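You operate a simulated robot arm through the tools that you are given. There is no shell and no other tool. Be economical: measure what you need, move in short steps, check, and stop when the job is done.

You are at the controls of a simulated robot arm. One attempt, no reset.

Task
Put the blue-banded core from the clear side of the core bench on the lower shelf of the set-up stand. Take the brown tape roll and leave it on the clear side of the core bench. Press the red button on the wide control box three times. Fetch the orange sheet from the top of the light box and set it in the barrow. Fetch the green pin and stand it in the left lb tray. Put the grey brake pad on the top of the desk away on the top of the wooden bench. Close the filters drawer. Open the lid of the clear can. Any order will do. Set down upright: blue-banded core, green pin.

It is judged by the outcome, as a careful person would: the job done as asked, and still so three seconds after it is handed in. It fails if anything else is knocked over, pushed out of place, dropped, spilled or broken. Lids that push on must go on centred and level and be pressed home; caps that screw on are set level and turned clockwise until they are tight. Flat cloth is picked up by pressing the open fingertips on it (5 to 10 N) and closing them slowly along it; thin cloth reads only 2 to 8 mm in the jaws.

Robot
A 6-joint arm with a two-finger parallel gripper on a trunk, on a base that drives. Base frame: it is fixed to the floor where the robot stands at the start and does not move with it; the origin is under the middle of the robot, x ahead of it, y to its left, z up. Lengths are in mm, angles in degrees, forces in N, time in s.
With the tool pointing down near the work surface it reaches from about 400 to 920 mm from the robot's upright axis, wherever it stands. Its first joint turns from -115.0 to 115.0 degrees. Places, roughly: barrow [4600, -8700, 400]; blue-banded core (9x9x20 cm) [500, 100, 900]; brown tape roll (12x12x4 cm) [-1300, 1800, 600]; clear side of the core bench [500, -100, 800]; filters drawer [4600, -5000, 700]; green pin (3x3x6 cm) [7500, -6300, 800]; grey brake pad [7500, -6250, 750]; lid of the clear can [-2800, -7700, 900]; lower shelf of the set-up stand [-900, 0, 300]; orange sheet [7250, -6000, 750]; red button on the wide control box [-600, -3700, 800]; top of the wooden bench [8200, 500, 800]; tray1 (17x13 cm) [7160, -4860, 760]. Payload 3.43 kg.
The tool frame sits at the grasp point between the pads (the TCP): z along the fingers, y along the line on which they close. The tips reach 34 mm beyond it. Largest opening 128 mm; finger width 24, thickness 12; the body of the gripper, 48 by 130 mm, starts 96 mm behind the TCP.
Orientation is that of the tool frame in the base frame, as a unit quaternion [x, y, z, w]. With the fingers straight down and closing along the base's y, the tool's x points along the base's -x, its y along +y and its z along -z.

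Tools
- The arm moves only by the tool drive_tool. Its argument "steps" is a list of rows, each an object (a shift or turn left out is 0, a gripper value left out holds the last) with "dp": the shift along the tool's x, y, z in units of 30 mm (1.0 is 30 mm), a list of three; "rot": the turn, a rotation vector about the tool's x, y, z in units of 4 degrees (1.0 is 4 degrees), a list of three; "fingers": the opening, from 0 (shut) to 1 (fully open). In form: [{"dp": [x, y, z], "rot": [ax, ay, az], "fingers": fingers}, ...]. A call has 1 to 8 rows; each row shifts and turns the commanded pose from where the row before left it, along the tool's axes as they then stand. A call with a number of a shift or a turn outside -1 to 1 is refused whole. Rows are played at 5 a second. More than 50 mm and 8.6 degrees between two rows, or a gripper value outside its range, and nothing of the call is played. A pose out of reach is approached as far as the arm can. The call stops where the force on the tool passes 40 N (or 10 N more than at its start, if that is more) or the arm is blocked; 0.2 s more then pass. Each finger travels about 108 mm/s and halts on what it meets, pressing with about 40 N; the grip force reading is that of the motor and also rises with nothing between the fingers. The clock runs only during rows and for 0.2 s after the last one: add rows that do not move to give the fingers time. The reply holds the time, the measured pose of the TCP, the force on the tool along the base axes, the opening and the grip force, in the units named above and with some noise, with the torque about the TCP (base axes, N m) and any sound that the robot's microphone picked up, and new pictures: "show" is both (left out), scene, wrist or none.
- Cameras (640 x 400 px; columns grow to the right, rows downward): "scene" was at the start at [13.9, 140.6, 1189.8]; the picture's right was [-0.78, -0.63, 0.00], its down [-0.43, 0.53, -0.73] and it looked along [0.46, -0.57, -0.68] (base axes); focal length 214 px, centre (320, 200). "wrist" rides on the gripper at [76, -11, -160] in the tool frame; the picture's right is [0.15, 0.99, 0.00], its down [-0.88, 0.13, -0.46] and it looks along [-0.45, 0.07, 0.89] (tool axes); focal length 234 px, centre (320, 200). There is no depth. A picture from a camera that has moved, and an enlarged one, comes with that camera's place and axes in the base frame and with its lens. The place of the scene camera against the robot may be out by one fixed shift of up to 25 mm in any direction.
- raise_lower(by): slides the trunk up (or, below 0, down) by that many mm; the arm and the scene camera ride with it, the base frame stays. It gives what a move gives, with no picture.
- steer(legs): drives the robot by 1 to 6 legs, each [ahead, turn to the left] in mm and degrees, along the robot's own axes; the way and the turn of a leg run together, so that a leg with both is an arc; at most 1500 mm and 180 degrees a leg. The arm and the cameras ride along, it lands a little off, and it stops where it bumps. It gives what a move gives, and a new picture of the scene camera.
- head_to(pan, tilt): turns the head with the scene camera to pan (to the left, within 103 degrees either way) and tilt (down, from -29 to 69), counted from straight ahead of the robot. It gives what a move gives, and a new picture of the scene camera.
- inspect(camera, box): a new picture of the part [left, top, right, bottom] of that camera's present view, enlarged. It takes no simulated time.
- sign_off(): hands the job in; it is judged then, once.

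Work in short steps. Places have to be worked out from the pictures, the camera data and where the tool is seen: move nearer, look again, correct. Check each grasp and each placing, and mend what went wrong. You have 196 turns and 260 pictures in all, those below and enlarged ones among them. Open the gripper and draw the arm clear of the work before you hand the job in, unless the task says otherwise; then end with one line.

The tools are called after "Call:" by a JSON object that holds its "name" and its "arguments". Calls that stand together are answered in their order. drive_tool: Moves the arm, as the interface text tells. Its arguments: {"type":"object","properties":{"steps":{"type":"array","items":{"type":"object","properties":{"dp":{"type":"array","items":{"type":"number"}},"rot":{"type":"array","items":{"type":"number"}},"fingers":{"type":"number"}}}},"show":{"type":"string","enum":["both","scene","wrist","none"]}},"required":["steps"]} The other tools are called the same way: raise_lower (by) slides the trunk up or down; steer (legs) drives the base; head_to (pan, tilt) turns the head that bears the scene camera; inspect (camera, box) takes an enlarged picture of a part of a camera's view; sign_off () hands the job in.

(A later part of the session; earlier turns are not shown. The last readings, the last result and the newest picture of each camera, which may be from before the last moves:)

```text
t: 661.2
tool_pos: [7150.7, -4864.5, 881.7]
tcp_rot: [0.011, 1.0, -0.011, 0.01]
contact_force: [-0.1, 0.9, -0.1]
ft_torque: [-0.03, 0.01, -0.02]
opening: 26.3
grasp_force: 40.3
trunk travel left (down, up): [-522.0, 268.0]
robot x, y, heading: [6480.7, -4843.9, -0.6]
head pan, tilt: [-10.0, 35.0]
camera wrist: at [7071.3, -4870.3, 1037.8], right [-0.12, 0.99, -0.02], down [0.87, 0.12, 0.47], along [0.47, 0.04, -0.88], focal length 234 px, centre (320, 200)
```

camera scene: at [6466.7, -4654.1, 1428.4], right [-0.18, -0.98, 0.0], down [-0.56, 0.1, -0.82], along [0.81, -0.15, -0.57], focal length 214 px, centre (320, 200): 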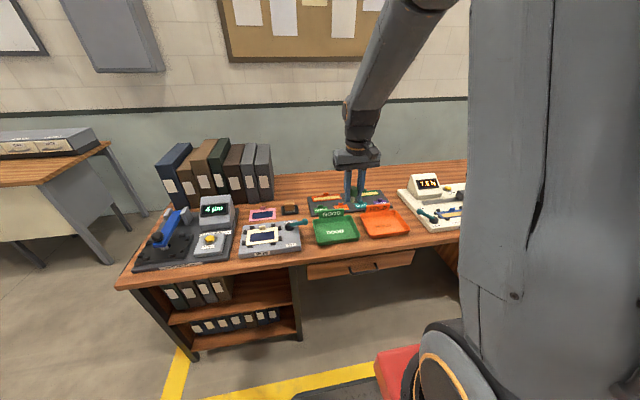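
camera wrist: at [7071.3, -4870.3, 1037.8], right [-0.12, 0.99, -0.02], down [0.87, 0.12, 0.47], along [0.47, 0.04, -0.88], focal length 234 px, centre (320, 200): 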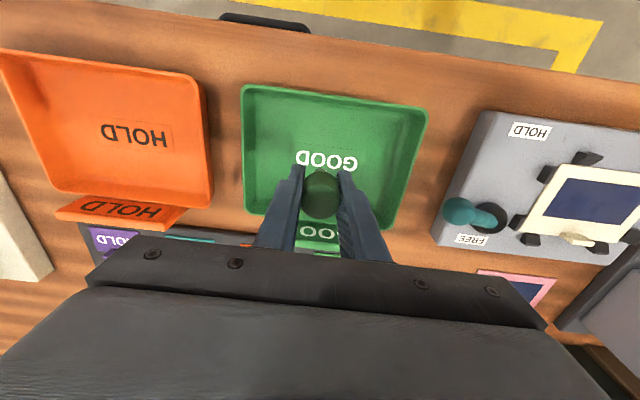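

Centred over the tray. Lower and feel for the floor.

Call:
{"name": "drive_tool", "arguments": {"steps": [{"dp": [-0.1, 0.2, 0.8]}, {"dp": [0, 0, 0.8]}, {"dp": [0, 0, 0.25]}, {"dp": [0, 0, 0.12]}, {"dp": [0, 0, 0.12]}, {}], "show": "none"}}

Call:
{"name": "drive_tool", "arguments": {"steps": [{"dp": [0, 0, 0.1]}, {"dp": [0, 0, 0.1]}, {}], "show": "none"}}

```text
t: 662.6
tool_pos: [7155.9, -4857.7, 819.8]
tcp_rot: [0.011, 1.0, -0.011, 0.011]
contact_force: [-0.3, 0.3, 0.7]
ft_torque: [0.0, 0.01, 0.02]
opening: 26.4
grasp_force: 39.9
trunk travel left (down, up): [-522.0, 268.0]
robot x, y, heading: [6480.3, -4841.0, -0.1]
head pan, tilt: [-10.0, 35.0]
```

```text
t: 663.4
tool_pos: [7154.3, -4859.5, 811.4]
tcp_rot: [0.011, 1.0, -0.011, 0.01]
contact_force: [-0.3, -0.1, -0.2]
ft_torque: [0.0, 0.0, 0.0]
opening: 26.5
grasp_force: 40.2
trunk travel left (down, up): [-522.0, 268.0]
robot x, y, heading: [6479.6, -4843.5, -0.2]
head pan, tilt: [-10.0, 35.0]
```

Not yet down; continue in 2–3 mm rows.

Call:
{"name": "drive_tool", "arguments": {"steps": [{"dp": [0, 0, 0.08]}, {"dp": [0, 0, 0.08]}, {"dp": [0, 0, 0.08]}, {}], "show": "none"}}

Call:
{"name": "drive_tool", "arguments": {"steps": [{"dp": [0, 0, 0.06]}, {"dp": [0, 0, 0.06]}, {}], "show": "wrist"}}

```text
t: 664.4
tool_pos: [7154.8, -4858.9, 803.8]
tcp_rot: [0.012, 1.0, -0.011, 0.01]
contact_force: [-0.3, -0.4, -0.5]
ft_torque: [0.02, 0.01, -0.05]
opening: 26.6
grasp_force: 39.8
trunk travel left (down, up): [-522.0, 268.0]
robot x, y, heading: [6484.4, -4842.6, -0.5]
head pan, tilt: [-10.0, 35.0]
```

```text
t: 665.2
tool_pos: [7156.0, -4860.6, 802.5]
tcp_rot: [0.012, 1.0, -0.012, 0.011]
contact_force: [-4.6, -1.4, 18.8]
ft_torque: [-0.06, 0.22, 0.01]
opening: 26.5
grasp_force: 40.1
trunk travel left (down, up): [-522.0, 268.0]
robot x, y, heading: [6478.9, -4844.4, -0.5]
head pan, tilt: [-10.0, 35.0]
camera wrist: at [7075.8, -4865.9, 959.4], right [-0.12, 0.99, -0.03], down [0.87, 0.12, 0.47], along [0.47, 0.04, -0.88], focal length 234 px, centre (320, 200)
```

wrist: 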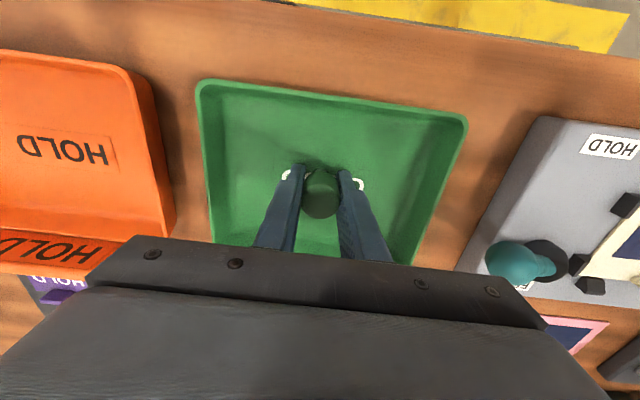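

The pin stands on the tray floor. Ease, open, and lift straight up.

Call:
{"name": "drive_tool", "arguments": {"steps": [{"dp": [0, 0, -0.05]}, {"fingers": 0.5}, {"fingers": 0.5}, {"dp": [0, 0, -0.5]}, {"dp": [0, 0, -1]}, {"dp": [0, 0, -1]}, {"dp": [0, 0, -1]}, {"dp": [0, 0, -1]}], "show": "wrist"}}

```text
t: 667.0
tool_pos: [7153.2, -4858.4, 938.9]
tcp_rot: [0.011, 1.0, -0.012, 0.009]
contact_force: [0.4, 0.6, 0.1]
ft_torque: [0.03, 0.0, -0.03]
opening: 64.1
grasp_force: 0.1
trunk travel left (down, up): [-522.0, 268.0]
robot x, y, heading: [6481.4, -4842.2, -0.3]
head pan, tilt: [-10.0, 35.0]
camera wrist: at [7073.1, -4863.6, 1095.0], right [-0.12, 0.99, -0.02], down [0.87, 0.12, 0.47], along [0.47, 0.04, -0.88], focal length 234 px, centre (320, 200)
```

wrist: 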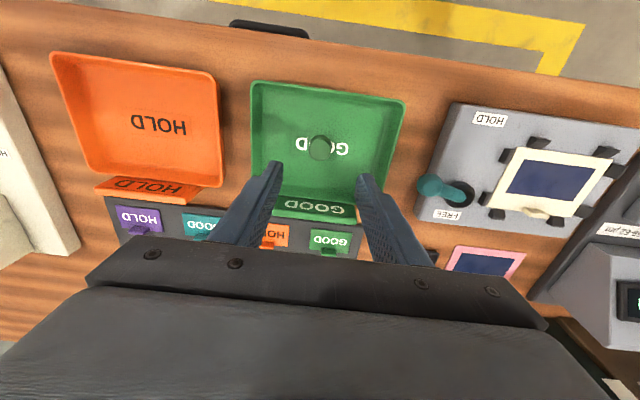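

The pin stands in the left tray. Now fetch the grey brake pad: raise, retract and drive back to the south end.

Call:
{"name": "raise_lower", "arguments": {"by": 170}}

Call:
{"name": "drive_tool", "arguments": {"steps": [{"dp": [1, 0, 0]}, {"dp": [1, 0, 0]}, {"dp": [1, 0, 0]}, {"dp": [1, 0, 0]}], "show": "none"}}

Call:
{"name": "steer", "arguments": {"legs": [[0, -89.7], [1350, 0], [0, 90], [240, 0]]}}

Call:
{"name": "drive_tool", "arguments": {"steps": [{"dp": [-1, -0.3, 0], "fingers": 0.85}, {"dp": [-1, -0.3, 0]}, {"dp": [-1, -0.3, 0]}, {"dp": [-1, -0.3, 0]}, {"dp": [-1, -0.3, 0]}, {"dp": [-1, -0.3, 0]}, {"dp": [-0.8, -0.3, 0]}, {}], "show": "wrist"}}

```text
t: 668.9
tool_pos: [7152.5, -4857.3, 1106.9]
tcp_rot: [0.011, 1.0, -0.012, 0.01]
contact_force: [0.0, -0.9, 0.5]
ft_torque: [0.02, -0.02, 0.01]
opening: 63.9
grasp_force: 0.0
trunk travel left (down, up): [-692.0, 98.0]
robot x, y, heading: [6481.0, -4842.2, 0.0]
head pan, tilt: [-10.0, 35.0]
```

```text
t: 669.9
tool_pos: [7035.2, -4853.0, 1106.0]
tcp_rot: [0.011, 1.0, -0.011, 0.01]
contact_force: [-0.2, -0.7, 0.5]
ft_torque: [-0.03, 0.03, -0.02]
opening: 64.1
grasp_force: 0.0
trunk travel left (down, up): [-692.0, 98.0]
robot x, y, heading: [6480.5, -4847.1, -0.2]
head pan, tilt: [-10.0, 35.0]
```

```text
t: 685.6
tool_pos: [7295.3, -6146.0, 1105.6]
tcp_rot: [-0.016, 1.0, -0.011, 0.01]
contact_force: [-0.6, -0.1, -0.4]
ft_torque: [0.0, 0.01, -0.02]
opening: 63.9
grasp_force: 0.1
trunk travel left (down, up): [-692.0, 98.0]
robot x, y, heading: [6739.6, -6168.5, 2.6]
head pan, tilt: [-10.0, 35.0]
stopped in leg 4: the robot was blocked; the commanded pose is now the measured one
camera scene: at [6720.7, -5976.7, 1418.4], right [-0.13, -0.99, 0.0], down [-0.57, 0.07, -0.82], along [0.81, -0.1, -0.57], focal length 214 px, centre (320, 200)
```

scene: 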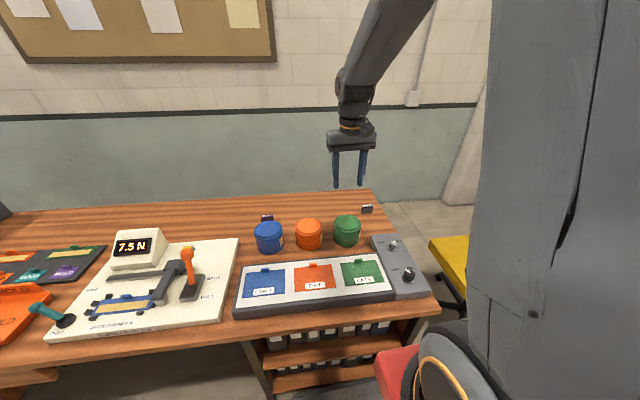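

```text
t: 687.4
tool_pos: [7503.4, -6200.7, 1111.9]
tcp_rot: [-0.016, 1.0, -0.012, 0.01]
contact_force: [-0.6, -0.2, -0.8]
ft_torque: [-0.02, 0.03, 0.02]
opening: 108.8
grasp_force: 0.1
trunk travel left (down, up): [-692.0, 98.0]
robot x, y, heading: [6746.0, -6168.3, 2.7]
head pan, tilt: [-10.0, 35.0]
camera wrist: at [7423.8, -6210.7, 1267.2], right [-0.18, 0.98, -0.02], down [0.87, 0.17, 0.47], along [0.47, 0.06, -0.88], focal length 234 px, centre (320, 200)
```

wrist: 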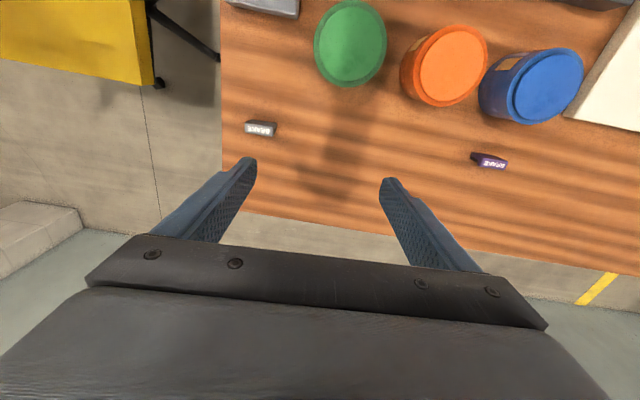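

Grey pad at about (7544, -6328). Move over it and lower.

Call:
{"name": "drive_tool", "arguments": {"steps": [{"dp": [-0.33, -0.85, 0]}, {"dp": [-0.33, -0.85, 0]}, {"dp": [-0.33, -0.85, 0]}, {"dp": [-0.33, -0.85, 0]}, {"dp": [-0.33, -0.85, 0]}, {}], "show": "none"}}

Call:
{"name": "raise_lower", "arguments": {"by": -210}}

Call:
{"name": "drive_tool", "arguments": {"steps": [{}], "show": "wrist"}}

```text
t: 688.8
tool_pos: [7553.5, -6327.5, 1114.7]
tcp_rot: [-0.015, 1.0, -0.011, 0.011]
contact_force: [0.2, 0.0, 0.0]
ft_torque: [-0.01, -0.01, -0.02]
opening: 108.9
grasp_force: 0.0
trunk travel left (down, up): [-692.0, 98.0]
robot x, y, heading: [6742.8, -6169.8, 2.9]
head pan, tilt: [-10.0, 35.0]
```

```text
t: 691.0
tool_pos: [7554.0, -6327.6, 905.4]
tcp_rot: [-0.016, 1.0, -0.012, 0.009]
contact_force: [0.4, -0.3, -0.3]
ft_torque: [0.01, 0.02, 0.02]
opening: 108.6
grasp_force: 0.1
trunk travel left (down, up): [-482.0, 308.0]
robot x, y, heading: [6740.9, -6166.8, 2.6]
head pan, tilt: [-10.0, 35.0]
```

```text
t: 691.4
tool_pos: [7554.6, -6328.9, 905.0]
tcp_rot: [-0.016, 1.0, -0.011, 0.009]
contact_force: [-1.1, -0.5, -0.7]
ft_torque: [0.02, 0.02, 0.03]
opening: 108.4
grasp_force: 0.0
trunk travel left (down, up): [-482.0, 308.0]
robot x, y, heading: [6739.7, -6164.0, 2.7]
head pan, tilt: [-10.0, 35.0]
camera wrist: at [7475.8, -6338.1, 1061.4], right [-0.18, 0.98, -0.02], down [0.87, 0.17, 0.47], along [0.47, 0.06, -0.88], focal length 234 px, centre (320, 200)
```

wrist: 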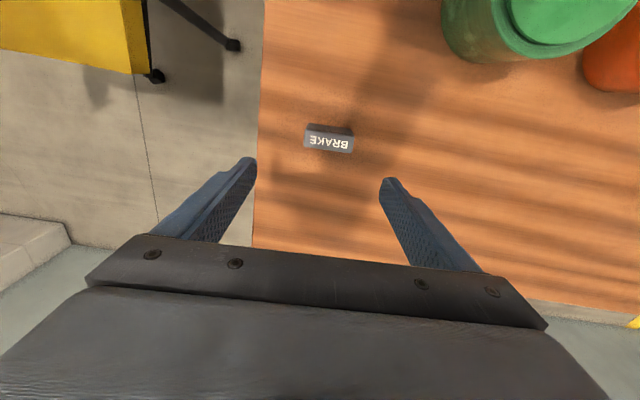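

Centre on the pad, narrow the fingers to 90 mm, and lower to just above the desk.

Call:
{"name": "drive_tool", "arguments": {"steps": [{"dp": [0.4, 0.2, 0], "fingers": 0.7}, {"dp": [0, 0, 1]}, {"dp": [0, 0, 1]}, {"dp": [0, 0, 1]}, {"dp": [0, 0, 0.4]}, {"dp": [0, 0, 0.12]}, {}], "show": "wrist"}}

```text
t: 693.0
tool_pos: [7543.5, -6325.1, 798.6]
tcp_rot: [-0.016, 1.0, -0.011, 0.01]
contact_force: [-0.1, 0.4, 0.2]
ft_torque: [-0.03, 0.02, -0.03]
opening: 89.7
grasp_force: 0.1
trunk travel left (down, up): [-482.0, 308.0]
robot x, y, heading: [6745.7, -6163.3, 2.5]
head pan, tilt: [-10.0, 35.0]
camera wrist: at [7465.3, -6334.9, 954.7], right [-0.18, 0.98, -0.02], down [0.87, 0.17, 0.47], along [0.47, 0.06, -0.88], focal length 234 px, centre (320, 200)
```

wrist: 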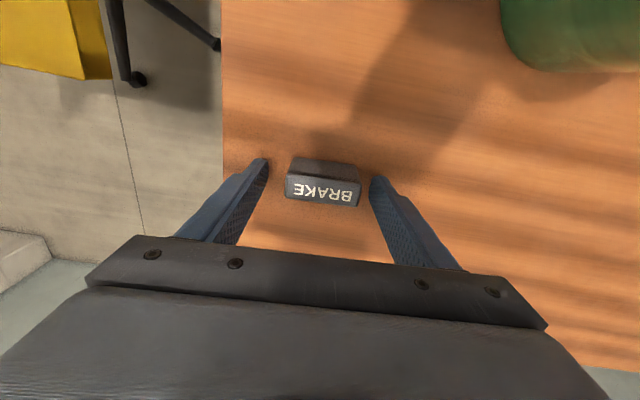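

The pad sits between the fingertips. Close and lift.

Call:
{"name": "drive_tool", "arguments": {"steps": [{"fingers": 0}, {"fingers": 0}, {"fingers": 0}, {}, {"dp": [0, 0, -1]}, {"dp": [0, 0, -1]}, {"dp": [0, 0, -1]}, {}], "show": "wrist"}}

```text
t: 694.8
tool_pos: [7541.1, -6323.7, 888.2]
tcp_rot: [-0.016, 1.0, -0.012, 0.01]
contact_force: [-1.0, 0.5, -1.7]
ft_torque: [0.0, 0.03, 0.01]
opening: 55.6
grasp_force: 39.8
trunk travel left (down, up): [-482.0, 308.0]
robot x, y, heading: [6738.6, -6165.3, 2.7]
head pan, tilt: [-10.0, 35.0]
camera wrist: at [7462.3, -6334.1, 1044.9], right [-0.18, 0.98, -0.02], down [0.87, 0.17, 0.47], along [0.47, 0.06, -0.88], focal length 234 px, centre (320, 200)
```

wrist: 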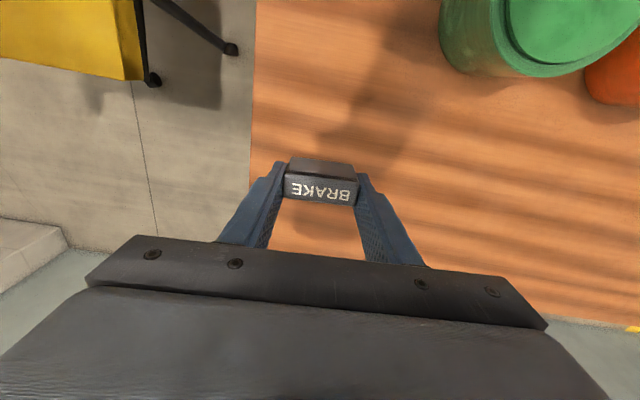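

Held (56 mm). Raise, retract, and drive north to the wooden bench.

Call:
{"name": "raise_lower", "arguments": {"by": 180}}

Call:
{"name": "drive_tool", "arguments": {"steps": [{"dp": [1, 0.5, 0]}, {"dp": [1, 0.5, 0]}, {"dp": [1, 0.5, 0]}, {"dp": [1, 0.5, 0]}, {"dp": [1, 0.5, 0]}, {"dp": [1, 0.5, 0]}, {"dp": [1, 0.5, 0]}, {"dp": [1, 0.5, 0]}], "show": "none"}}

Call:
{"name": "steer", "arguments": {"legs": [[-250, 0], [0, 87.3], [1500, 0], [1500, 0], [1500, 0], [0, -19.4]]}}

Call:
{"name": "steer", "arguments": {"legs": [[1140, 0], [1140, 0], [0, -70.6]]}}

```text
t: 696.8
tool_pos: [7542.2, -6320.8, 1068.3]
tcp_rot: [-0.015, 1.0, -0.01, 0.009]
contact_force: [0.2, -0.8, -1.9]
ft_torque: [0.01, -0.01, -0.05]
opening: 55.7
grasp_force: 40.1
trunk travel left (down, up): [-662.0, 128.0]
robot x, y, heading: [6738.7, -6167.5, 2.7]
head pan, tilt: [-10.0, 35.0]
```

```text
t: 698.6
tool_pos: [7296.6, -6210.4, 1059.3]
tcp_rot: [-0.015, 1.0, -0.011, 0.01]
contact_force: [0.1, -1.2, -2.1]
ft_torque: [0.0, 0.02, 0.0]
opening: 55.8
grasp_force: 40.1
trunk travel left (down, up): [-662.0, 128.0]
robot x, y, heading: [6741.4, -6166.2, 2.6]
head pan, tilt: [-10.0, 35.0]
```

```text
t: 726.4
tool_pos: [6655.8, -1169.3, 1060.2]
tcp_rot: [-0.571, 0.821, -0.005, 0.014]
contact_force: [0.3, 0.6, -1.8]
ft_torque: [0.01, 0.01, 0.05]
opening: 55.6
grasp_force: 40.1
trunk travel left (down, up): [-662.0, 128.0]
robot x, y, heading: [6405.3, -1669.6, 70.8]
head pan, tilt: [-10.0, 35.0]
camera scene: at [6227.6, -1591.3, 1388.4], right [0.87, -0.49, 0.0], down [-0.28, -0.5, -0.82], along [0.4, 0.71, -0.57], focal length 214 px, centre (320, 200)
```

scene: 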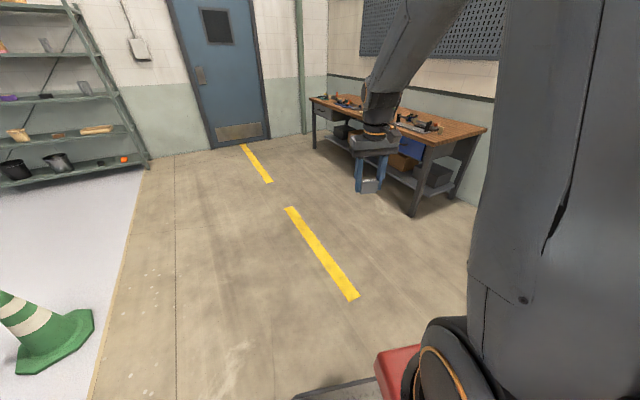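

```text
t: 740.8
tool_pos: [7709.5, 418.7, 1059.8]
tcp_rot: [0.007, 1.0, -0.011, 0.009]
contact_force: [-0.7, 0.2, -1.9]
ft_torque: [0.01, 0.02, 0.01]
opening: 55.7
grasp_force: 39.9
trunk travel left (down, up): [-662.0, 128.0]
robot x, y, heading: [7154.1, 489.2, -0.1]
head pan, tilt: [-10.0, 35.0]
camera scene: at [7150.9, 677.6, 1388.4], right [-0.17, -0.99, 0.0], down [-0.57, 0.1, -0.82], along [0.81, -0.14, -0.57], focal length 214 px, centre (320, 200)
```

scene: 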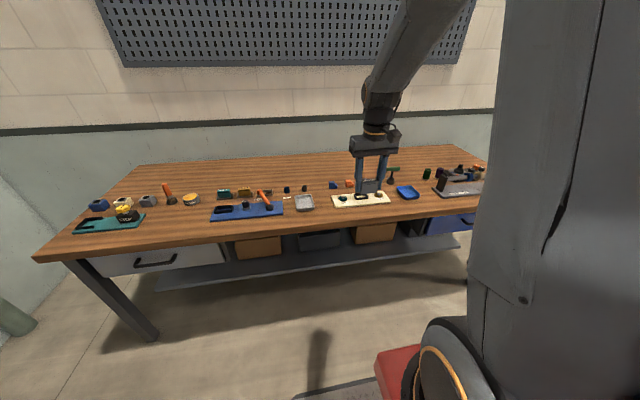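

A free spot is visible on the bench top between the teal and blue mats, about (7950, 1160). Shift north and reach over it.

Call:
{"name": "steer", "arguments": {"legs": [[0, 90], [620, 0], [0, -90]]}}

Call:
{"name": "drive_tool", "arguments": {"steps": [{"dp": [-1, 0.3, 0]}, {"dp": [-1, 0.3, 0]}, {"dp": [-1, 0.3, 0]}, {"dp": [-1, 0.3, 0]}, {"dp": [-1, 0.3, 0]}, {"dp": [-1, 0.3, 0]}, {"dp": [-1, 0.3, 0]}, {}], "show": "wrist"}}

```text
t: 751.9
tool_pos: [7710.5, 1036.0, 1059.3]
tcp_rot: [0.012, 1.0, -0.011, 0.009]
contact_force: [-0.6, -0.1, -2.2]
ft_torque: [0.0, 0.0, -0.02]
opening: 55.6
grasp_force: 40.1
trunk travel left (down, up): [-662.0, 128.0]
robot x, y, heading: [7157.9, 1112.7, -0.2]
head pan, tilt: [-10.0, 35.0]
camera scene: at [7154.8, 1301.4, 1388.4], right [-0.18, -0.98, 0.0], down [-0.56, 0.1, -0.82], along [0.81, -0.15, -0.57], focal length 214 px, centre (320, 200)
```

scene: 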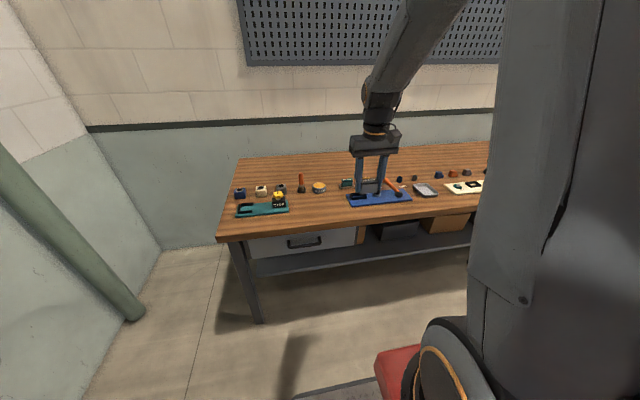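

```text
t: 753.7
tool_pos: [7922.0, 1093.8, 1065.5]
tcp_rot: [0.012, 1.0, -0.011, 0.01]
contact_force: [0.2, -0.2, -1.9]
ft_torque: [-0.01, -0.03, -0.01]
opening: 55.8
grasp_force: 39.9
trunk travel left (down, up): [-662.0, 128.0]
robot x, y, heading: [7160.9, 1113.6, -0.3]
head pan, tilt: [-10.0, 35.0]
camera wrist: at [7843.4, 1087.6, 1221.2], right [-0.12, 0.99, -0.02], down [0.88, 0.12, 0.47], along [0.47, 0.04, -0.88], focal length 234 px, centre (320, 200)
```

wrist: 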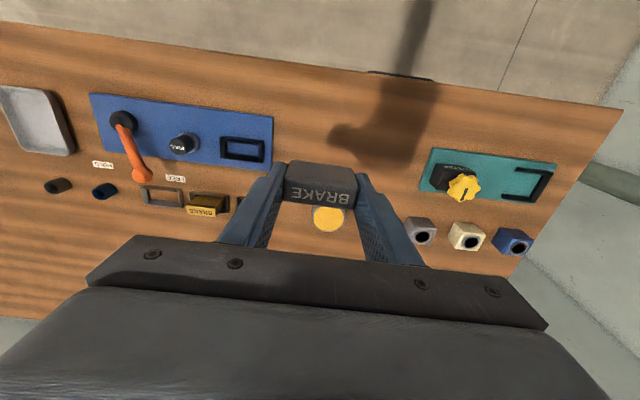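

Free area centred near (7940, 1140). Shift there and lower.

Call:
{"name": "drive_tool", "arguments": {"steps": [{"dp": [-0.3, 0.75, 0]}, {"dp": [-0.3, 0.75, 0]}, {}], "show": "none"}}

Call:
{"name": "raise_lower", "arguments": {"by": -185}}

Call:
{"name": "drive_tool", "arguments": {"steps": [{"dp": [0, 0, 0.4]}, {"dp": [0, 0, 0.25]}, {"dp": [0, 0, 0.25]}, {"dp": [0, 0, 0.15]}, {"dp": [0, 0, 0.15]}, {"dp": [0, 0, 0.15]}, {}], "show": "wrist"}}

```text
t: 754.5
tool_pos: [7942.3, 1139.1, 1061.0]
tcp_rot: [0.012, 1.0, -0.012, 0.009]
contact_force: [0.5, 0.6, -2.0]
ft_torque: [0.02, 0.04, 0.02]
opening: 55.5
grasp_force: 40.5
trunk travel left (down, up): [-662.0, 128.0]
robot x, y, heading: [7158.1, 1113.2, -0.1]
head pan, tilt: [-10.0, 35.0]
```

```text
t: 756.5
tool_pos: [7940.6, 1138.7, 878.2]
tcp_rot: [0.013, 1.0, -0.012, 0.009]
contact_force: [1.1, -0.3, -2.0]
ft_torque: [0.04, 0.0, 0.0]
opening: 55.8
grasp_force: 40.1
trunk travel left (down, up): [-477.0, 313.0]
robot x, y, heading: [7161.8, 1113.7, -0.5]
head pan, tilt: [-10.0, 35.0]
```

```text
t: 758.1
tool_pos: [7941.8, 1139.0, 838.5]
tcp_rot: [0.012, 1.0, -0.01, 0.011]
contact_force: [-4.5, 0.4, 17.8]
ft_torque: [0.56, 0.33, 0.13]
opening: 55.6
grasp_force: 40.3
trunk travel left (down, up): [-477.0, 313.0]
robot x, y, heading: [7160.0, 1110.8, -0.2]
head pan, tilt: [-10.0, 35.0]
camera wrist: at [7862.2, 1132.6, 995.7], right [-0.12, 0.99, -0.02], down [0.87, 0.12, 0.47], along [0.47, 0.04, -0.88], focal length 234 px, centre (320, 200)
```

wrist: 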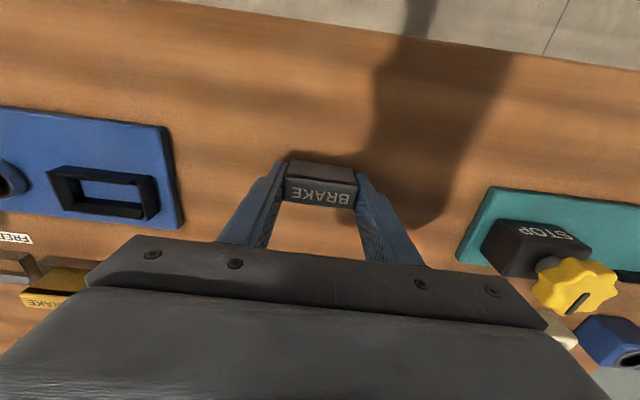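

Down on the bench. Open and lift away.

Call:
{"name": "drive_tool", "arguments": {"steps": [{"dp": [0, 0, -0.06]}, {"fingers": 0.7}, {"fingers": 0.7}, {"dp": [0, 0, -0.7]}, {"dp": [0, 0, -1]}, {"dp": [0, 0, -1]}, {"dp": [0, 0, -1]}, {"dp": [0, 0, -1]}], "show": "wrist"}}

```text
t: 759.9
tool_pos: [7939.4, 1141.3, 980.7]
tcp_rot: [0.013, 1.0, -0.012, 0.009]
contact_force: [-0.1, 0.2, -0.3]
ft_torque: [-0.01, 0.04, -0.01]
opening: 89.5
grasp_force: 0.1
trunk travel left (down, up): [-477.0, 313.0]
robot x, y, heading: [7158.5, 1113.3, -0.3]
head pan, tilt: [-10.0, 35.0]
camera wrist: at [7860.9, 1134.9, 1137.2], right [-0.12, 0.99, -0.02], down [0.88, 0.12, 0.47], along [0.47, 0.04, -0.88], focal length 234 px, centre (320, 200)
```

wrist: 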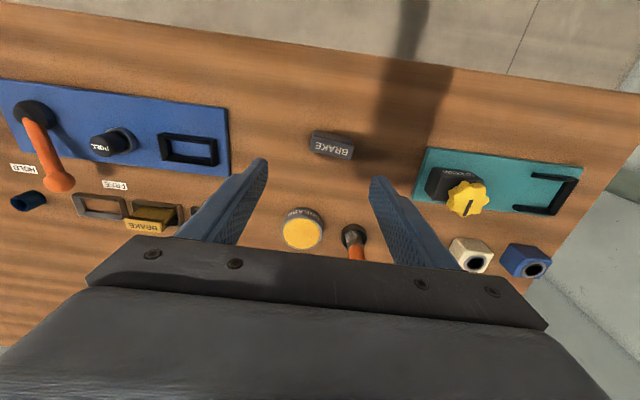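

Pad is on the wooden bench. Return to the desk for the orange sheet.

Call:
{"name": "raise_lower", "arguments": {"by": 150}}

Call:
{"name": "drive_tool", "arguments": {"steps": [{"dp": [1, -0.2, 0]}, {"dp": [1, -0.2, 0]}, {"dp": [1, -0.2, 0]}, {"dp": [1, -0.2, 0]}, {"dp": [1, -0.2, 0]}, {"dp": [1, -0.2, 0]}, {"dp": [1, -0.2, 0]}, {"dp": [1, -0.2, 0], "fingers": 0.5}], "show": "none"}}

Call:
{"name": "steer", "arguments": {"legs": [[0, -104], [1436, 0], [1436, 0], [0, 14], [1443, 0], [1443, 0]]}}

Call:
{"name": "steer", "arguments": {"legs": [[1443, 0], [0, 90]]}}

```text
t: 761.7
tool_pos: [7939.8, 1140.4, 1129.0]
tcp_rot: [0.012, 1.0, -0.011, 0.009]
contact_force: [-0.6, -0.3, -0.5]
ft_torque: [-0.02, -0.04, 0.02]
opening: 89.6
grasp_force: 0.1
trunk travel left (down, up): [-627.0, 163.0]
robot x, y, heading: [7154.6, 1107.7, -0.4]
head pan, tilt: [-10.0, 35.0]
```

```text
t: 763.5
tool_pos: [7696.0, 1099.8, 1124.8]
tcp_rot: [0.012, 1.0, -0.011, 0.01]
contact_force: [0.4, 0.3, 0.2]
ft_torque: [-0.01, 0.04, 0.01]
opening: 64.0
grasp_force: 0.1
trunk travel left (down, up): [-627.0, 163.0]
robot x, y, heading: [7156.9, 1110.2, -0.3]
head pan, tilt: [-10.0, 35.0]
```

```text
t: 796.1
tool_pos: [6474.7, -5088.7, 1125.0]
tcp_rot: [0.708, 0.707, -0.014, -0.001]
contact_force: [-0.2, 0.1, 1.3]
ft_torque: [0.0, 0.01, 0.0]
opening: 64.1
grasp_force: 0.1
trunk travel left (down, up): [-627.0, 163.0]
robot x, y, heading: [6471.0, -4550.2, -89.3]
head pan, tilt: [-10.0, 35.0]
camera scene: at [6642.1, -4556.1, 1353.4], right [-0.99, 0.16, 0.0], down [0.09, 0.57, -0.82], along [-0.13, -0.81, -0.57], focal length 214 px, centre (320, 200)
```

scene: 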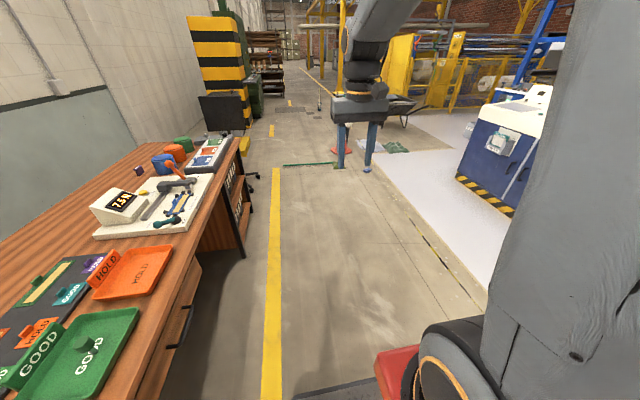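

```text
t: 807.3
tool_pos: [7028.4, -6019.5, 1125.9]
tcp_rot: [-0.007, 1.0, -0.011, 0.01]
contact_force: [0.1, -0.3, -0.4]
ft_torque: [0.03, -0.02, 0.0]
opening: 64.2
grasp_force: 0.0
trunk travel left (down, up): [-627.0, 163.0]
robot x, y, heading: [6491.9, -6029.5, 1.7]
head pan, tilt: [-10.0, 35.0]
camera scene: at [6490.4, -5838.2, 1353.4], right [-0.14, -0.99, 0.0], down [-0.57, 0.08, -0.82], along [0.81, -0.12, -0.57], focal length 214 px, centre (320, 200)
```

scene: 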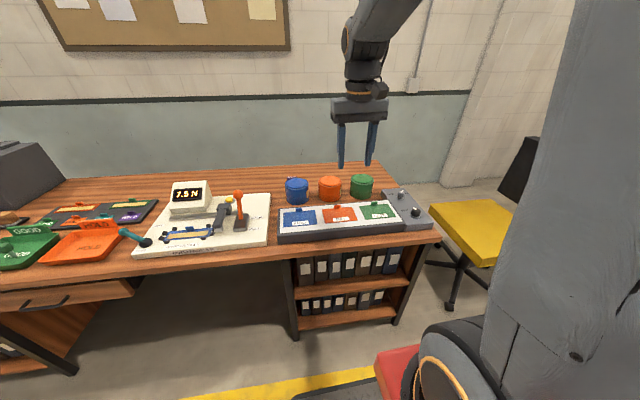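

Reach over the light box and lower for a close wrist look at the orange sheet.

Call:
{"name": "drive_tool", "arguments": {"steps": [{"dp": [-1, 0, 0]}, {"dp": [-1, 0, 0]}, {"dp": [-1, 0, 0]}, {"dp": [-1, 0, 0]}, {"dp": [-1, 0, 0]}, {"dp": [-0.5, 0, 0]}, {}], "show": "none"}}

Call:
{"name": "raise_lower", "arguments": {"by": -190}}

Call:
{"name": "drive_tool", "arguments": {"steps": [{}], "show": "wrist"}}

```text
t: 808.9
tool_pos: [7193.5, -6017.5, 1128.9]
tcp_rot: [-0.008, 1.0, -0.011, 0.01]
contact_force: [-0.9, -0.6, 0.1]
ft_torque: [-0.01, 0.02, 0.01]
opening: 64.0
grasp_force: 0.0
trunk travel left (down, up): [-627.0, 163.0]
robot x, y, heading: [6489.9, -6028.2, 1.8]
head pan, tilt: [-10.0, 35.0]
```

```text
t: 811.0
tool_pos: [7193.0, -6017.4, 938.4]
tcp_rot: [-0.007, 1.0, -0.012, 0.01]
contact_force: [-0.8, -0.6, -0.2]
ft_torque: [-0.02, -0.02, -0.01]
opening: 64.0
grasp_force: 0.1
trunk travel left (down, up): [-437.0, 353.0]
robot x, y, heading: [6490.1, -6030.7, 1.6]
head pan, tilt: [-10.0, 35.0]
```

```text
t: 811.4
tool_pos: [7193.6, -6016.7, 939.2]
tcp_rot: [-0.008, 1.0, -0.011, 0.009]
contact_force: [0.1, -0.1, 0.1]
ft_torque: [0.0, 0.03, 0.02]
opening: 64.0
grasp_force: 0.0
trunk travel left (down, up): [-437.0, 353.0]
robot x, y, heading: [6490.0, -6030.8, 1.9]
head pan, tilt: [-10.0, 35.0]
camera wrist: at [7114.7, -6025.8, 1095.2], right [-0.16, 0.99, -0.02], down [0.87, 0.15, 0.47], along [0.47, 0.05, -0.88], focal length 234 px, centre (320, 200)
```

wrist: 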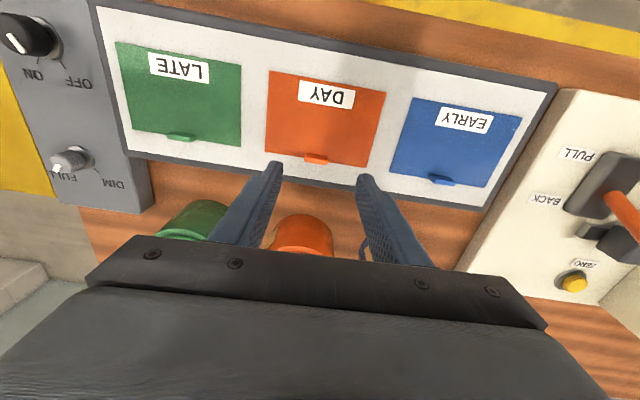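

The orange sheet has a raised tab on its far edge at about (7207, -6024). I'll grip that tab. Lower over it.

Call:
{"name": "drive_tool", "arguments": {"steps": [{"dp": [-0.43, -0.25, 0.5], "fingers": 0.42}, {"dp": [0, 0, 1]}, {"dp": [0, 0, 1]}, {}], "show": "wrist"}}

```text
t: 812.4
tool_pos: [7206.9, -6025.4, 864.1]
tcp_rot: [-0.008, 1.0, -0.012, 0.009]
contact_force: [-1.0, -0.1, -0.2]
ft_torque: [-0.03, -0.01, 0.01]
opening: 53.6
grasp_force: 0.1
trunk travel left (down, up): [-437.0, 353.0]
robot x, y, heading: [6489.2, -6028.9, 1.6]
head pan, tilt: [-10.0, 35.0]
camera wrist: at [7127.8, -6033.8, 1021.1], right [-0.16, 0.99, -0.02], down [0.87, 0.15, 0.47], along [0.47, 0.05, -0.88], focal length 234 px, centre (320, 200)
```

wrist: 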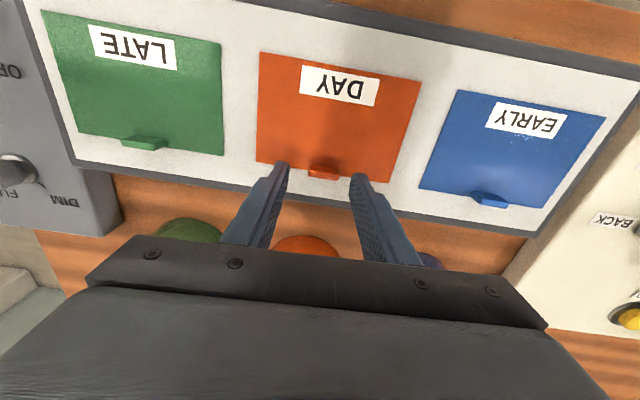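

Tab is between the tips. Creep down.

Call:
{"name": "drive_tool", "arguments": {"steps": [{"dp": [-0.05, 0, 0.15]}, {"dp": [0, 0, 0.12]}, {"dp": [0, 0, 0.1]}, {"dp": [0, 0, 0.1]}, {}], "show": "wrist"}}

```text
t: 813.6
tool_pos: [7209.2, -6027.2, 850.0]
tcp_rot: [-0.007, 1.0, -0.011, 0.01]
contact_force: [0.3, -0.1, -0.2]
ft_torque: [-0.01, -0.03, 0.04]
opening: 53.9
grasp_force: 0.0
trunk travel left (down, up): [-437.0, 353.0]
robot x, y, heading: [6491.9, -6028.7, 1.8]
head pan, tilt: [-10.0, 35.0]
camera wrist: at [7130.3, -6035.3, 1006.8], right [-0.16, 0.99, -0.02], down [0.87, 0.15, 0.47], along [0.47, 0.05, -0.88], focal length 234 px, centre (320, 200)
```

wrist: 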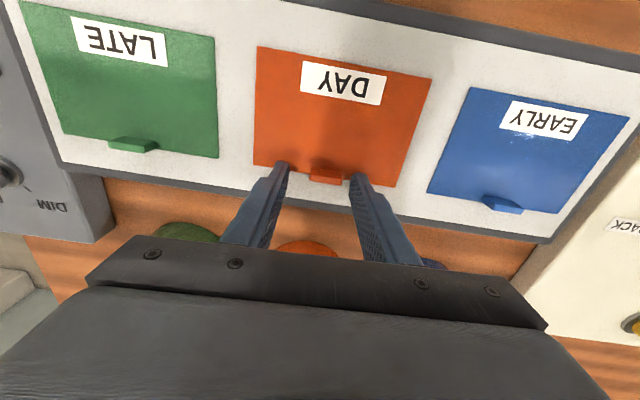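

Continue down gently.

Call:
{"name": "drive_tool", "arguments": {"steps": [{"dp": [0, 0.1, 0.1]}, {"dp": [0, 0, 0.1]}, {"dp": [0, 0, 0.1]}, {"dp": [0, 0, 0.1]}, {}], "show": "none"}}

Call:
{"name": "drive_tool", "arguments": {"steps": [{"dp": [0, 0, 0.08]}, {"dp": [0, 0, 0.08]}, {"dp": [0, 0, 0.08]}, {}], "show": "wrist"}}

```text
t: 814.4
tool_pos: [7210.5, -6023.2, 847.9]
tcp_rot: [-0.008, 1.0, -0.011, 0.014]
contact_force: [-1.6, -1.0, 15.4]
ft_torque: [0.46, 0.19, 0.08]
opening: 53.3
grasp_force: 0.1
trunk travel left (down, up): [-437.0, 353.0]
robot x, y, heading: [6487.3, -6027.5, 1.8]
head pan, tilt: [-10.0, 35.0]
stopped in row 4: the force on the tool passed its limit at 45 N (the readings are from after the stop); the commanded pose is now the measured one
```

```text
t: 814.9
tool_pos: [7212.1, -6023.4, 847.5]
tcp_rot: [-0.008, 1.0, -0.011, 0.017]
contact_force: [-1.3, -0.2, 13.9]
ft_torque: [0.43, 0.2, 0.05]
opening: 53.4
grasp_force: 0.0
trunk travel left (down, up): [-437.0, 353.0]
robot x, y, heading: [6492.1, -6026.0, 1.9]
head pan, tilt: [-10.0, 35.0]
stopped in row 2: the force on the tool passed its limit at 44 N (the readings are from after the stop); the commanded pose is now the measured one
camera wrist: at [7131.4, -6032.0, 1002.7], right [-0.16, 0.99, -0.03], down [0.86, 0.15, 0.48], along [0.48, 0.06, -0.88], focal length 234 px, centre (320, 200)
```

wrist: 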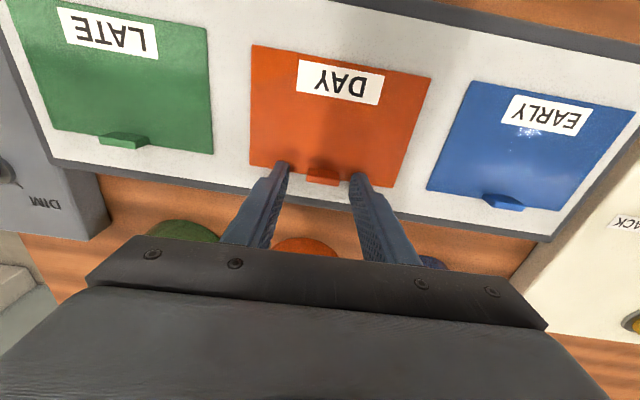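

Tips are on the surface. Raise a hair and close on the tab.

Call:
{"name": "drive_tool", "arguments": {"steps": [{"dp": [0, 0, -0.05]}, {"fingers": 0}, {"fingers": 0}, {"fingers": 0}, {}], "show": "wrist"}}

```text
t: 816.1
tool_pos: [7212.2, -6023.2, 846.7]
tcp_rot: [-0.007, 1.0, -0.01, 0.016]
contact_force: [1.9, -3.8, 15.2]
ft_torque: [0.34, 0.23, 0.02]
opening: 26.7
grasp_force: 40.5
trunk travel left (down, up): [-437.0, 353.0]
robot x, y, heading: [6491.0, -6028.5, 2.0]
head pan, tilt: [-10.0, 35.0]
camera wrist: at [7131.5, -6032.3, 1003.0], right [-0.16, 0.99, -0.03], down [0.86, 0.15, 0.48], along [0.48, 0.05, -0.88], focal length 234 px, centre (320, 200)
```

wrist: 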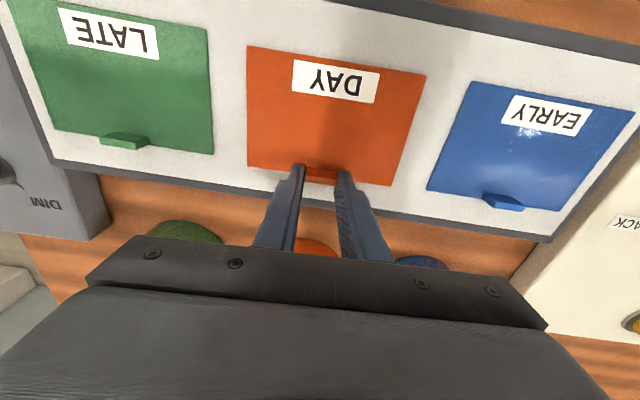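

Gripped the tab at 26.7 mm. Lift and check.

Call:
{"name": "drive_tool", "arguments": {"steps": [{"dp": [0, 0, -0.3]}, {"dp": [0, 0, -0.5]}, {"dp": [0, 0, -1]}, {"dp": [0, 0, -1]}, {"dp": [0, 0, -1]}, {}], "show": "wrist"}}

```text
t: 817.5
tool_pos: [7208.7, -6020.7, 959.4]
tcp_rot: [-0.007, 1.0, -0.01, 0.015]
contact_force: [0.4, -0.3, -0.6]
ft_torque: [0.01, -0.01, -0.01]
opening: 26.5
grasp_force: 40.4
trunk travel left (down, up): [-437.0, 353.0]
robot x, y, heading: [6489.5, -6028.3, 1.6]
head pan, tilt: [-10.0, 35.0]
camera wrist: at [7128.5, -6029.7, 1114.7], right [-0.16, 0.99, -0.03], down [0.86, 0.15, 0.48], along [0.48, 0.05, -0.88], focal length 234 px, centre (320, 200)
```

wrist: 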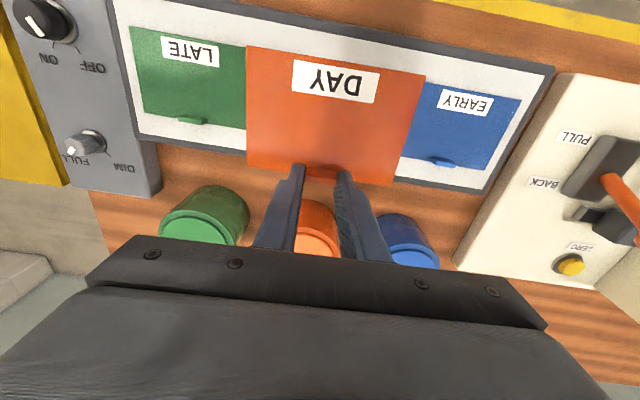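

The sheet is held flat by its tab. Broom and chair block the south exit, so I return by the known north route: raise, retract, and go.

Call:
{"name": "raise_lower", "arguments": {"by": 180}}

Call:
{"name": "drive_tool", "arguments": {"steps": [{"dp": [1, 0, 0]}, {"dp": [1, 0, 0]}, {"dp": [1, 0, 0]}, {"dp": [1, 0, 0]}, {"dp": [1, 0, 0]}, {}], "show": "none"}}

Call:
{"name": "steer", "arguments": {"legs": [[0, 88.4], [1500, 0], [1500, 0], [0, 31.7], [1503, 0], [0, -121.7]]}}

```text
t: 819.5
tool_pos: [7207.9, -6020.8, 1140.5]
tcp_rot: [-0.008, 1.0, -0.01, 0.015]
contact_force: [0.1, 0.6, -0.4]
ft_torque: [-0.02, -0.08, -0.01]
opening: 26.8
grasp_force: 39.9
trunk travel left (down, up): [-617.0, 173.0]
robot x, y, heading: [6491.8, -6029.1, 1.8]
head pan, tilt: [-10.0, 35.0]
```

```text
t: 820.9
tool_pos: [7058.5, -6023.2, 1135.7]
tcp_rot: [-0.007, 1.0, -0.01, 0.016]
contact_force: [-0.6, -0.5, -1.0]
ft_torque: [0.06, 0.02, 0.0]
opening: 26.7
grasp_force: 39.6
trunk travel left (down, up): [-617.0, 173.0]
robot x, y, heading: [6489.3, -6031.0, 1.7]
head pan, tilt: [-10.0, 35.0]
```

```text
refused: 1503 is not a number from -1500 to 1500
```

Call:
{"name": "steer", "arguments": {"legs": [[0, 88.4], [1500, 0], [1500, 0], [0, 31.7], [1500, 0], [0, -121.7]]}}

Call:
{"name": "steer", "arguments": {"legs": [[-1050, 0], [-1034, 0]]}}

```text
t: 852.7
tool_pos: [6252.1, -1774.0, 1136.0]
tcp_rot: [-0.009, 1.0, -0.011, 0.015]
contact_force: [-0.9, 0.3, 0.0]
ft_torque: [-0.03, -0.02, -0.03]
opening: 26.7
grasp_force: 40.4
trunk travel left (down, up): [-617.0, 173.0]
robot x, y, heading: [5683.1, -1780.5, 1.9]
head pan, tilt: [-10.0, 35.0]
camera scene: at [5685.2, -1592.8, 1343.4], right [-0.14, -0.99, 0.0], down [-0.57, 0.08, -0.82], along [0.81, -0.11, -0.57], focal length 214 px, centre (320, 200)
```

scene: 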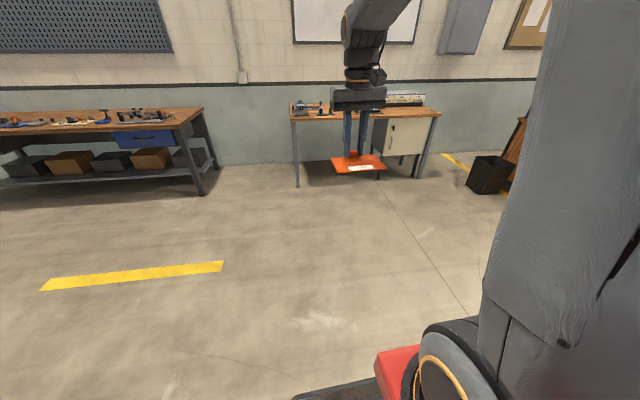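

```text
t: 863.0
tool_pos: [4168.2, -1845.2, 1135.8]
tcp_rot: [-0.003, 1.0, -0.01, 0.016]
contact_force: [-0.8, 0.3, 0.1]
ft_torque: [0.0, -0.04, 0.01]
opening: 26.6
grasp_force: 40.2
trunk travel left (down, up): [-617.0, 173.0]
robot x, y, heading: [3600.3, -1848.1, 1.3]
head pan, tilt: [-10.0, 35.0]
camera scene: at [3604.1, -1656.5, 1343.4], right [-0.15, -0.99, 0.0], down [-0.57, 0.09, -0.82], along [0.81, -0.12, -0.57], focal length 214 px, centre (320, 200)
```

scene: 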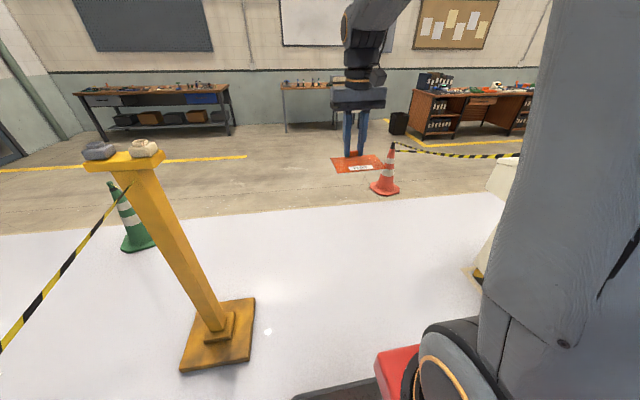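

Slightly south of the earlier track; shift back onto it and reverse along the same line past the blue cone.

Call:
{"name": "steer", "arguments": {"legs": [[0, -61.3], [-115, 0], [0, 27.4], [-843, 0], [0, -16.4], [-480, 0]]}}

```text
t: 875.8
tool_pos: [2862.7, -1369.3, 1136.5]
tcp_rot: [0.424, 0.905, -0.016, 0.01]
contact_force: [0.3, 0.0, -0.5]
ft_torque: [-0.01, -0.02, 0.01]
opening: 26.6
grasp_force: 40.0
trunk travel left (down, up): [-617.0, 173.0]
robot x, y, heading: [2498.0, -930.0, -49.1]
head pan, tilt: [-10.0, 35.0]
camera scene: at [2639.4, -819.7, 1343.4], right [-0.86, -0.51, 0.0], down [-0.29, 0.49, -0.82], along [0.42, -0.7, -0.57], focal length 214 px, centre (320, 200)
```

scene: 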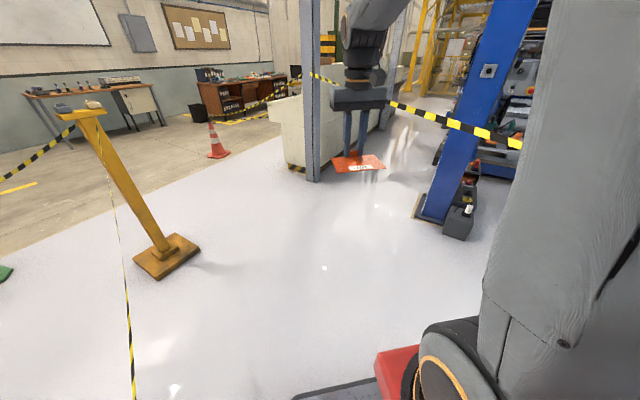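

Good. Continue reversing along the earlier track to the north end of the core bench.

Call:
{"name": "steer", "arguments": {"legs": [[0, 16.1], [-170, 0], [0, -26.3], [-1050, 0], [-1050, 0], [0, 44.8]]}}

Call:
{"name": "steer", "arguments": {"legs": [[-985, 0], [0, 73]]}}

```text
t: 891.7
tool_pos: [1844.9, 839.0, 1135.1]
tcp_rot: [0.125, 0.992, -0.012, 0.014]
contact_force: [0.4, 0.0, -0.2]
ft_torque: [-0.01, 0.02, -0.02]
opening: 26.8
grasp_force: 39.9
trunk travel left (down, up): [-617.0, 173.0]
robot x, y, heading: [1296.1, 982.3, -13.1]
head pan, tilt: [-10.0, 35.0]
camera scene: at [1344.2, 1161.3, 1343.4], right [-0.4, -0.92, 0.0], down [-0.53, 0.23, -0.82], along [0.75, -0.32, -0.57], focal length 214 px, centre (320, 200)
```

scene: 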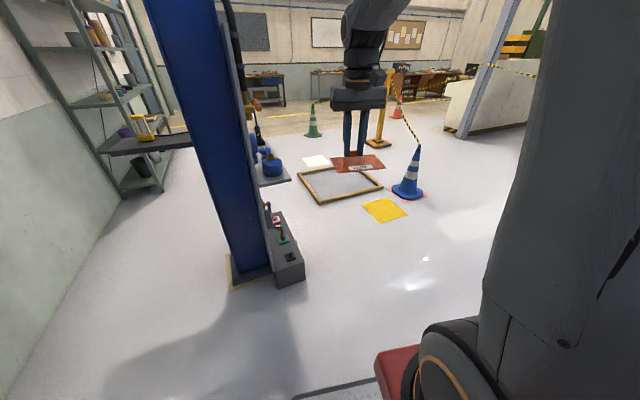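

```text
t: 900.0
tool_pos: [623.9, 1696.7, 1135.9]
tcp_rot: [-0.506, 0.862, -0.001, 0.019]
contact_force: [0.5, 0.2, 0.2]
ft_torque: [0.03, 0.01, 0.01]
opening: 26.5
grasp_force: 40.2
trunk travel left (down, up): [-617.0, 173.0]
robot x, y, heading: [342.0, 1202.2, 61.6]
head pan, tilt: [-10.0, 35.0]
camera scene: at [183.6, 1314.3, 1343.4], right [0.79, -0.62, 0.0], down [-0.35, -0.45, -0.82], along [0.51, 0.64, -0.57], focal length 214 px, centre (320, 200)
```

scene: 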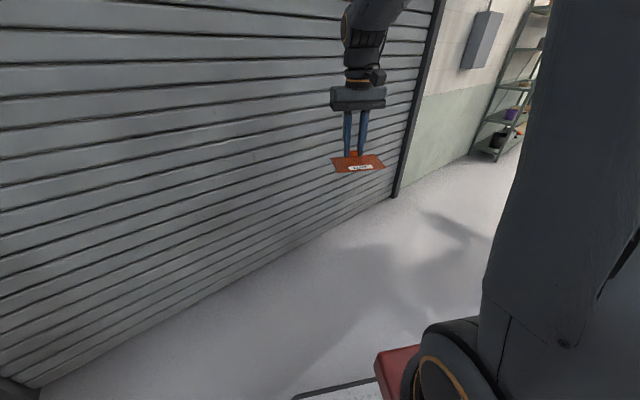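

Reverse through the gap and down between bench and stand.

Call:
{"name": "steer", "arguments": {"legs": [[0, -7.8], [-970, 0], [0, 37.2], [-1110, 0], [-1110, 0], [0, -91]]}}

Call:
{"name": "steer", "arguments": {"legs": [[1250, 0], [1230, 0]]}}

```text
t: 921.8
tool_pos: [387.4, -1790.8, 1135.8]
tcp_rot: [-0.018, 1.0, -0.01, 0.016]
contact_force: [0.4, -0.5, 0.1]
ft_torque: [0.01, 0.03, 0.01]
opening: 26.9
grasp_force: 40.1
trunk travel left (down, up): [-617.0, 173.0]
robot x, y, heading: [-178.7, -1807.4, 3.1]
head pan, tilt: [-10.0, 35.0]
camera scene: at [-181.2, -1617.1, 1343.4], right [-0.12, -0.99, 0.0], down [-0.57, 0.07, -0.82], along [0.81, -0.1, -0.57], focal length 214 px, centre (320, 200)
```

scene: 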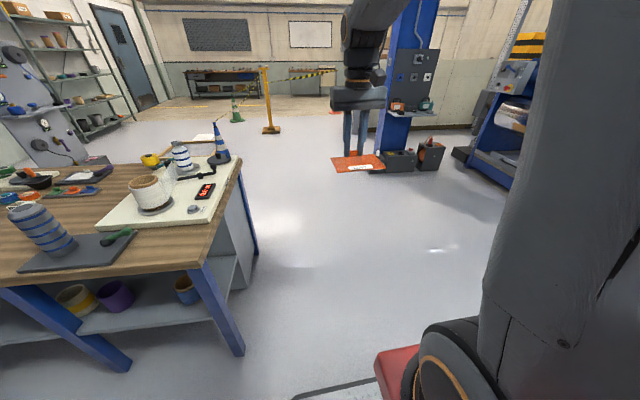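

```text
t: 934.1
tool_pos: [2890.8, -1641.2, 1136.5]
tcp_rot: [-0.017, 1.0, -0.01, 0.016]
contact_force: [0.4, -0.2, -0.5]
ft_torque: [0.02, -0.03, -0.01]
opening: 26.5
grasp_force: 39.8
trunk travel left (down, up): [-617.0, 173.0]
robot x, y, heading: [2322.3, -1656.0, 2.8]
head pan, tilt: [-10.0, 35.0]
camera scene: at [2322.5, -1468.2, 1343.4], right [-0.12, -0.99, 0.0], down [-0.57, 0.07, -0.82], along [0.81, -0.1, -0.57], focal length 214 px, centre (320, 200)
```

scene: 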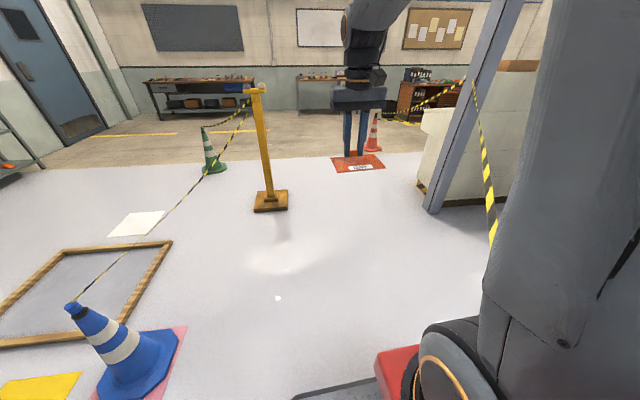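

I drifted north and the tape is now on my right. Look right to find where its near end is.

Call:
{"name": "head_to", "arguments": {"pan": -90, "tilt": 30}}

```text
t: 935.6
tool_pos: [2889.5, -1640.8, 1136.9]
tcp_rot: [-0.016, 1.0, -0.011, 0.016]
contact_force: [-0.8, 0.4, -0.4]
ft_torque: [0.0, 0.01, 0.0]
opening: 26.8
grasp_force: 40.3
trunk travel left (down, up): [-617.0, 173.0]
robot x, y, heading: [2322.6, -1653.0, 3.0]
head pan, tilt: [-90.0, 30.0]
camera scene: at [2239.8, -1547.8, 1351.2], right [-1.0, -0.05, 0.0], down [-0.03, 0.5, -0.87], along [0.05, -0.86, -0.5], focal length 214 px, centre (320, 200)
```

scene: 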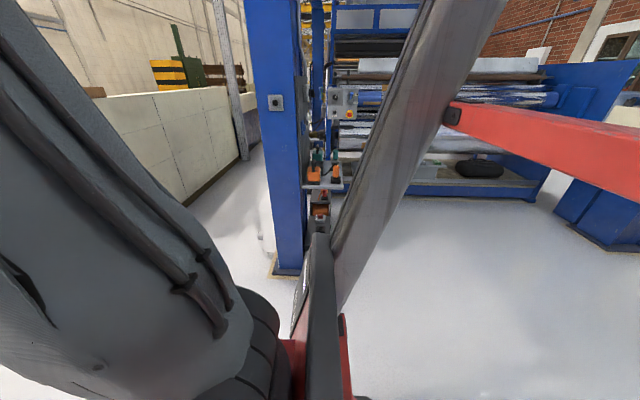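

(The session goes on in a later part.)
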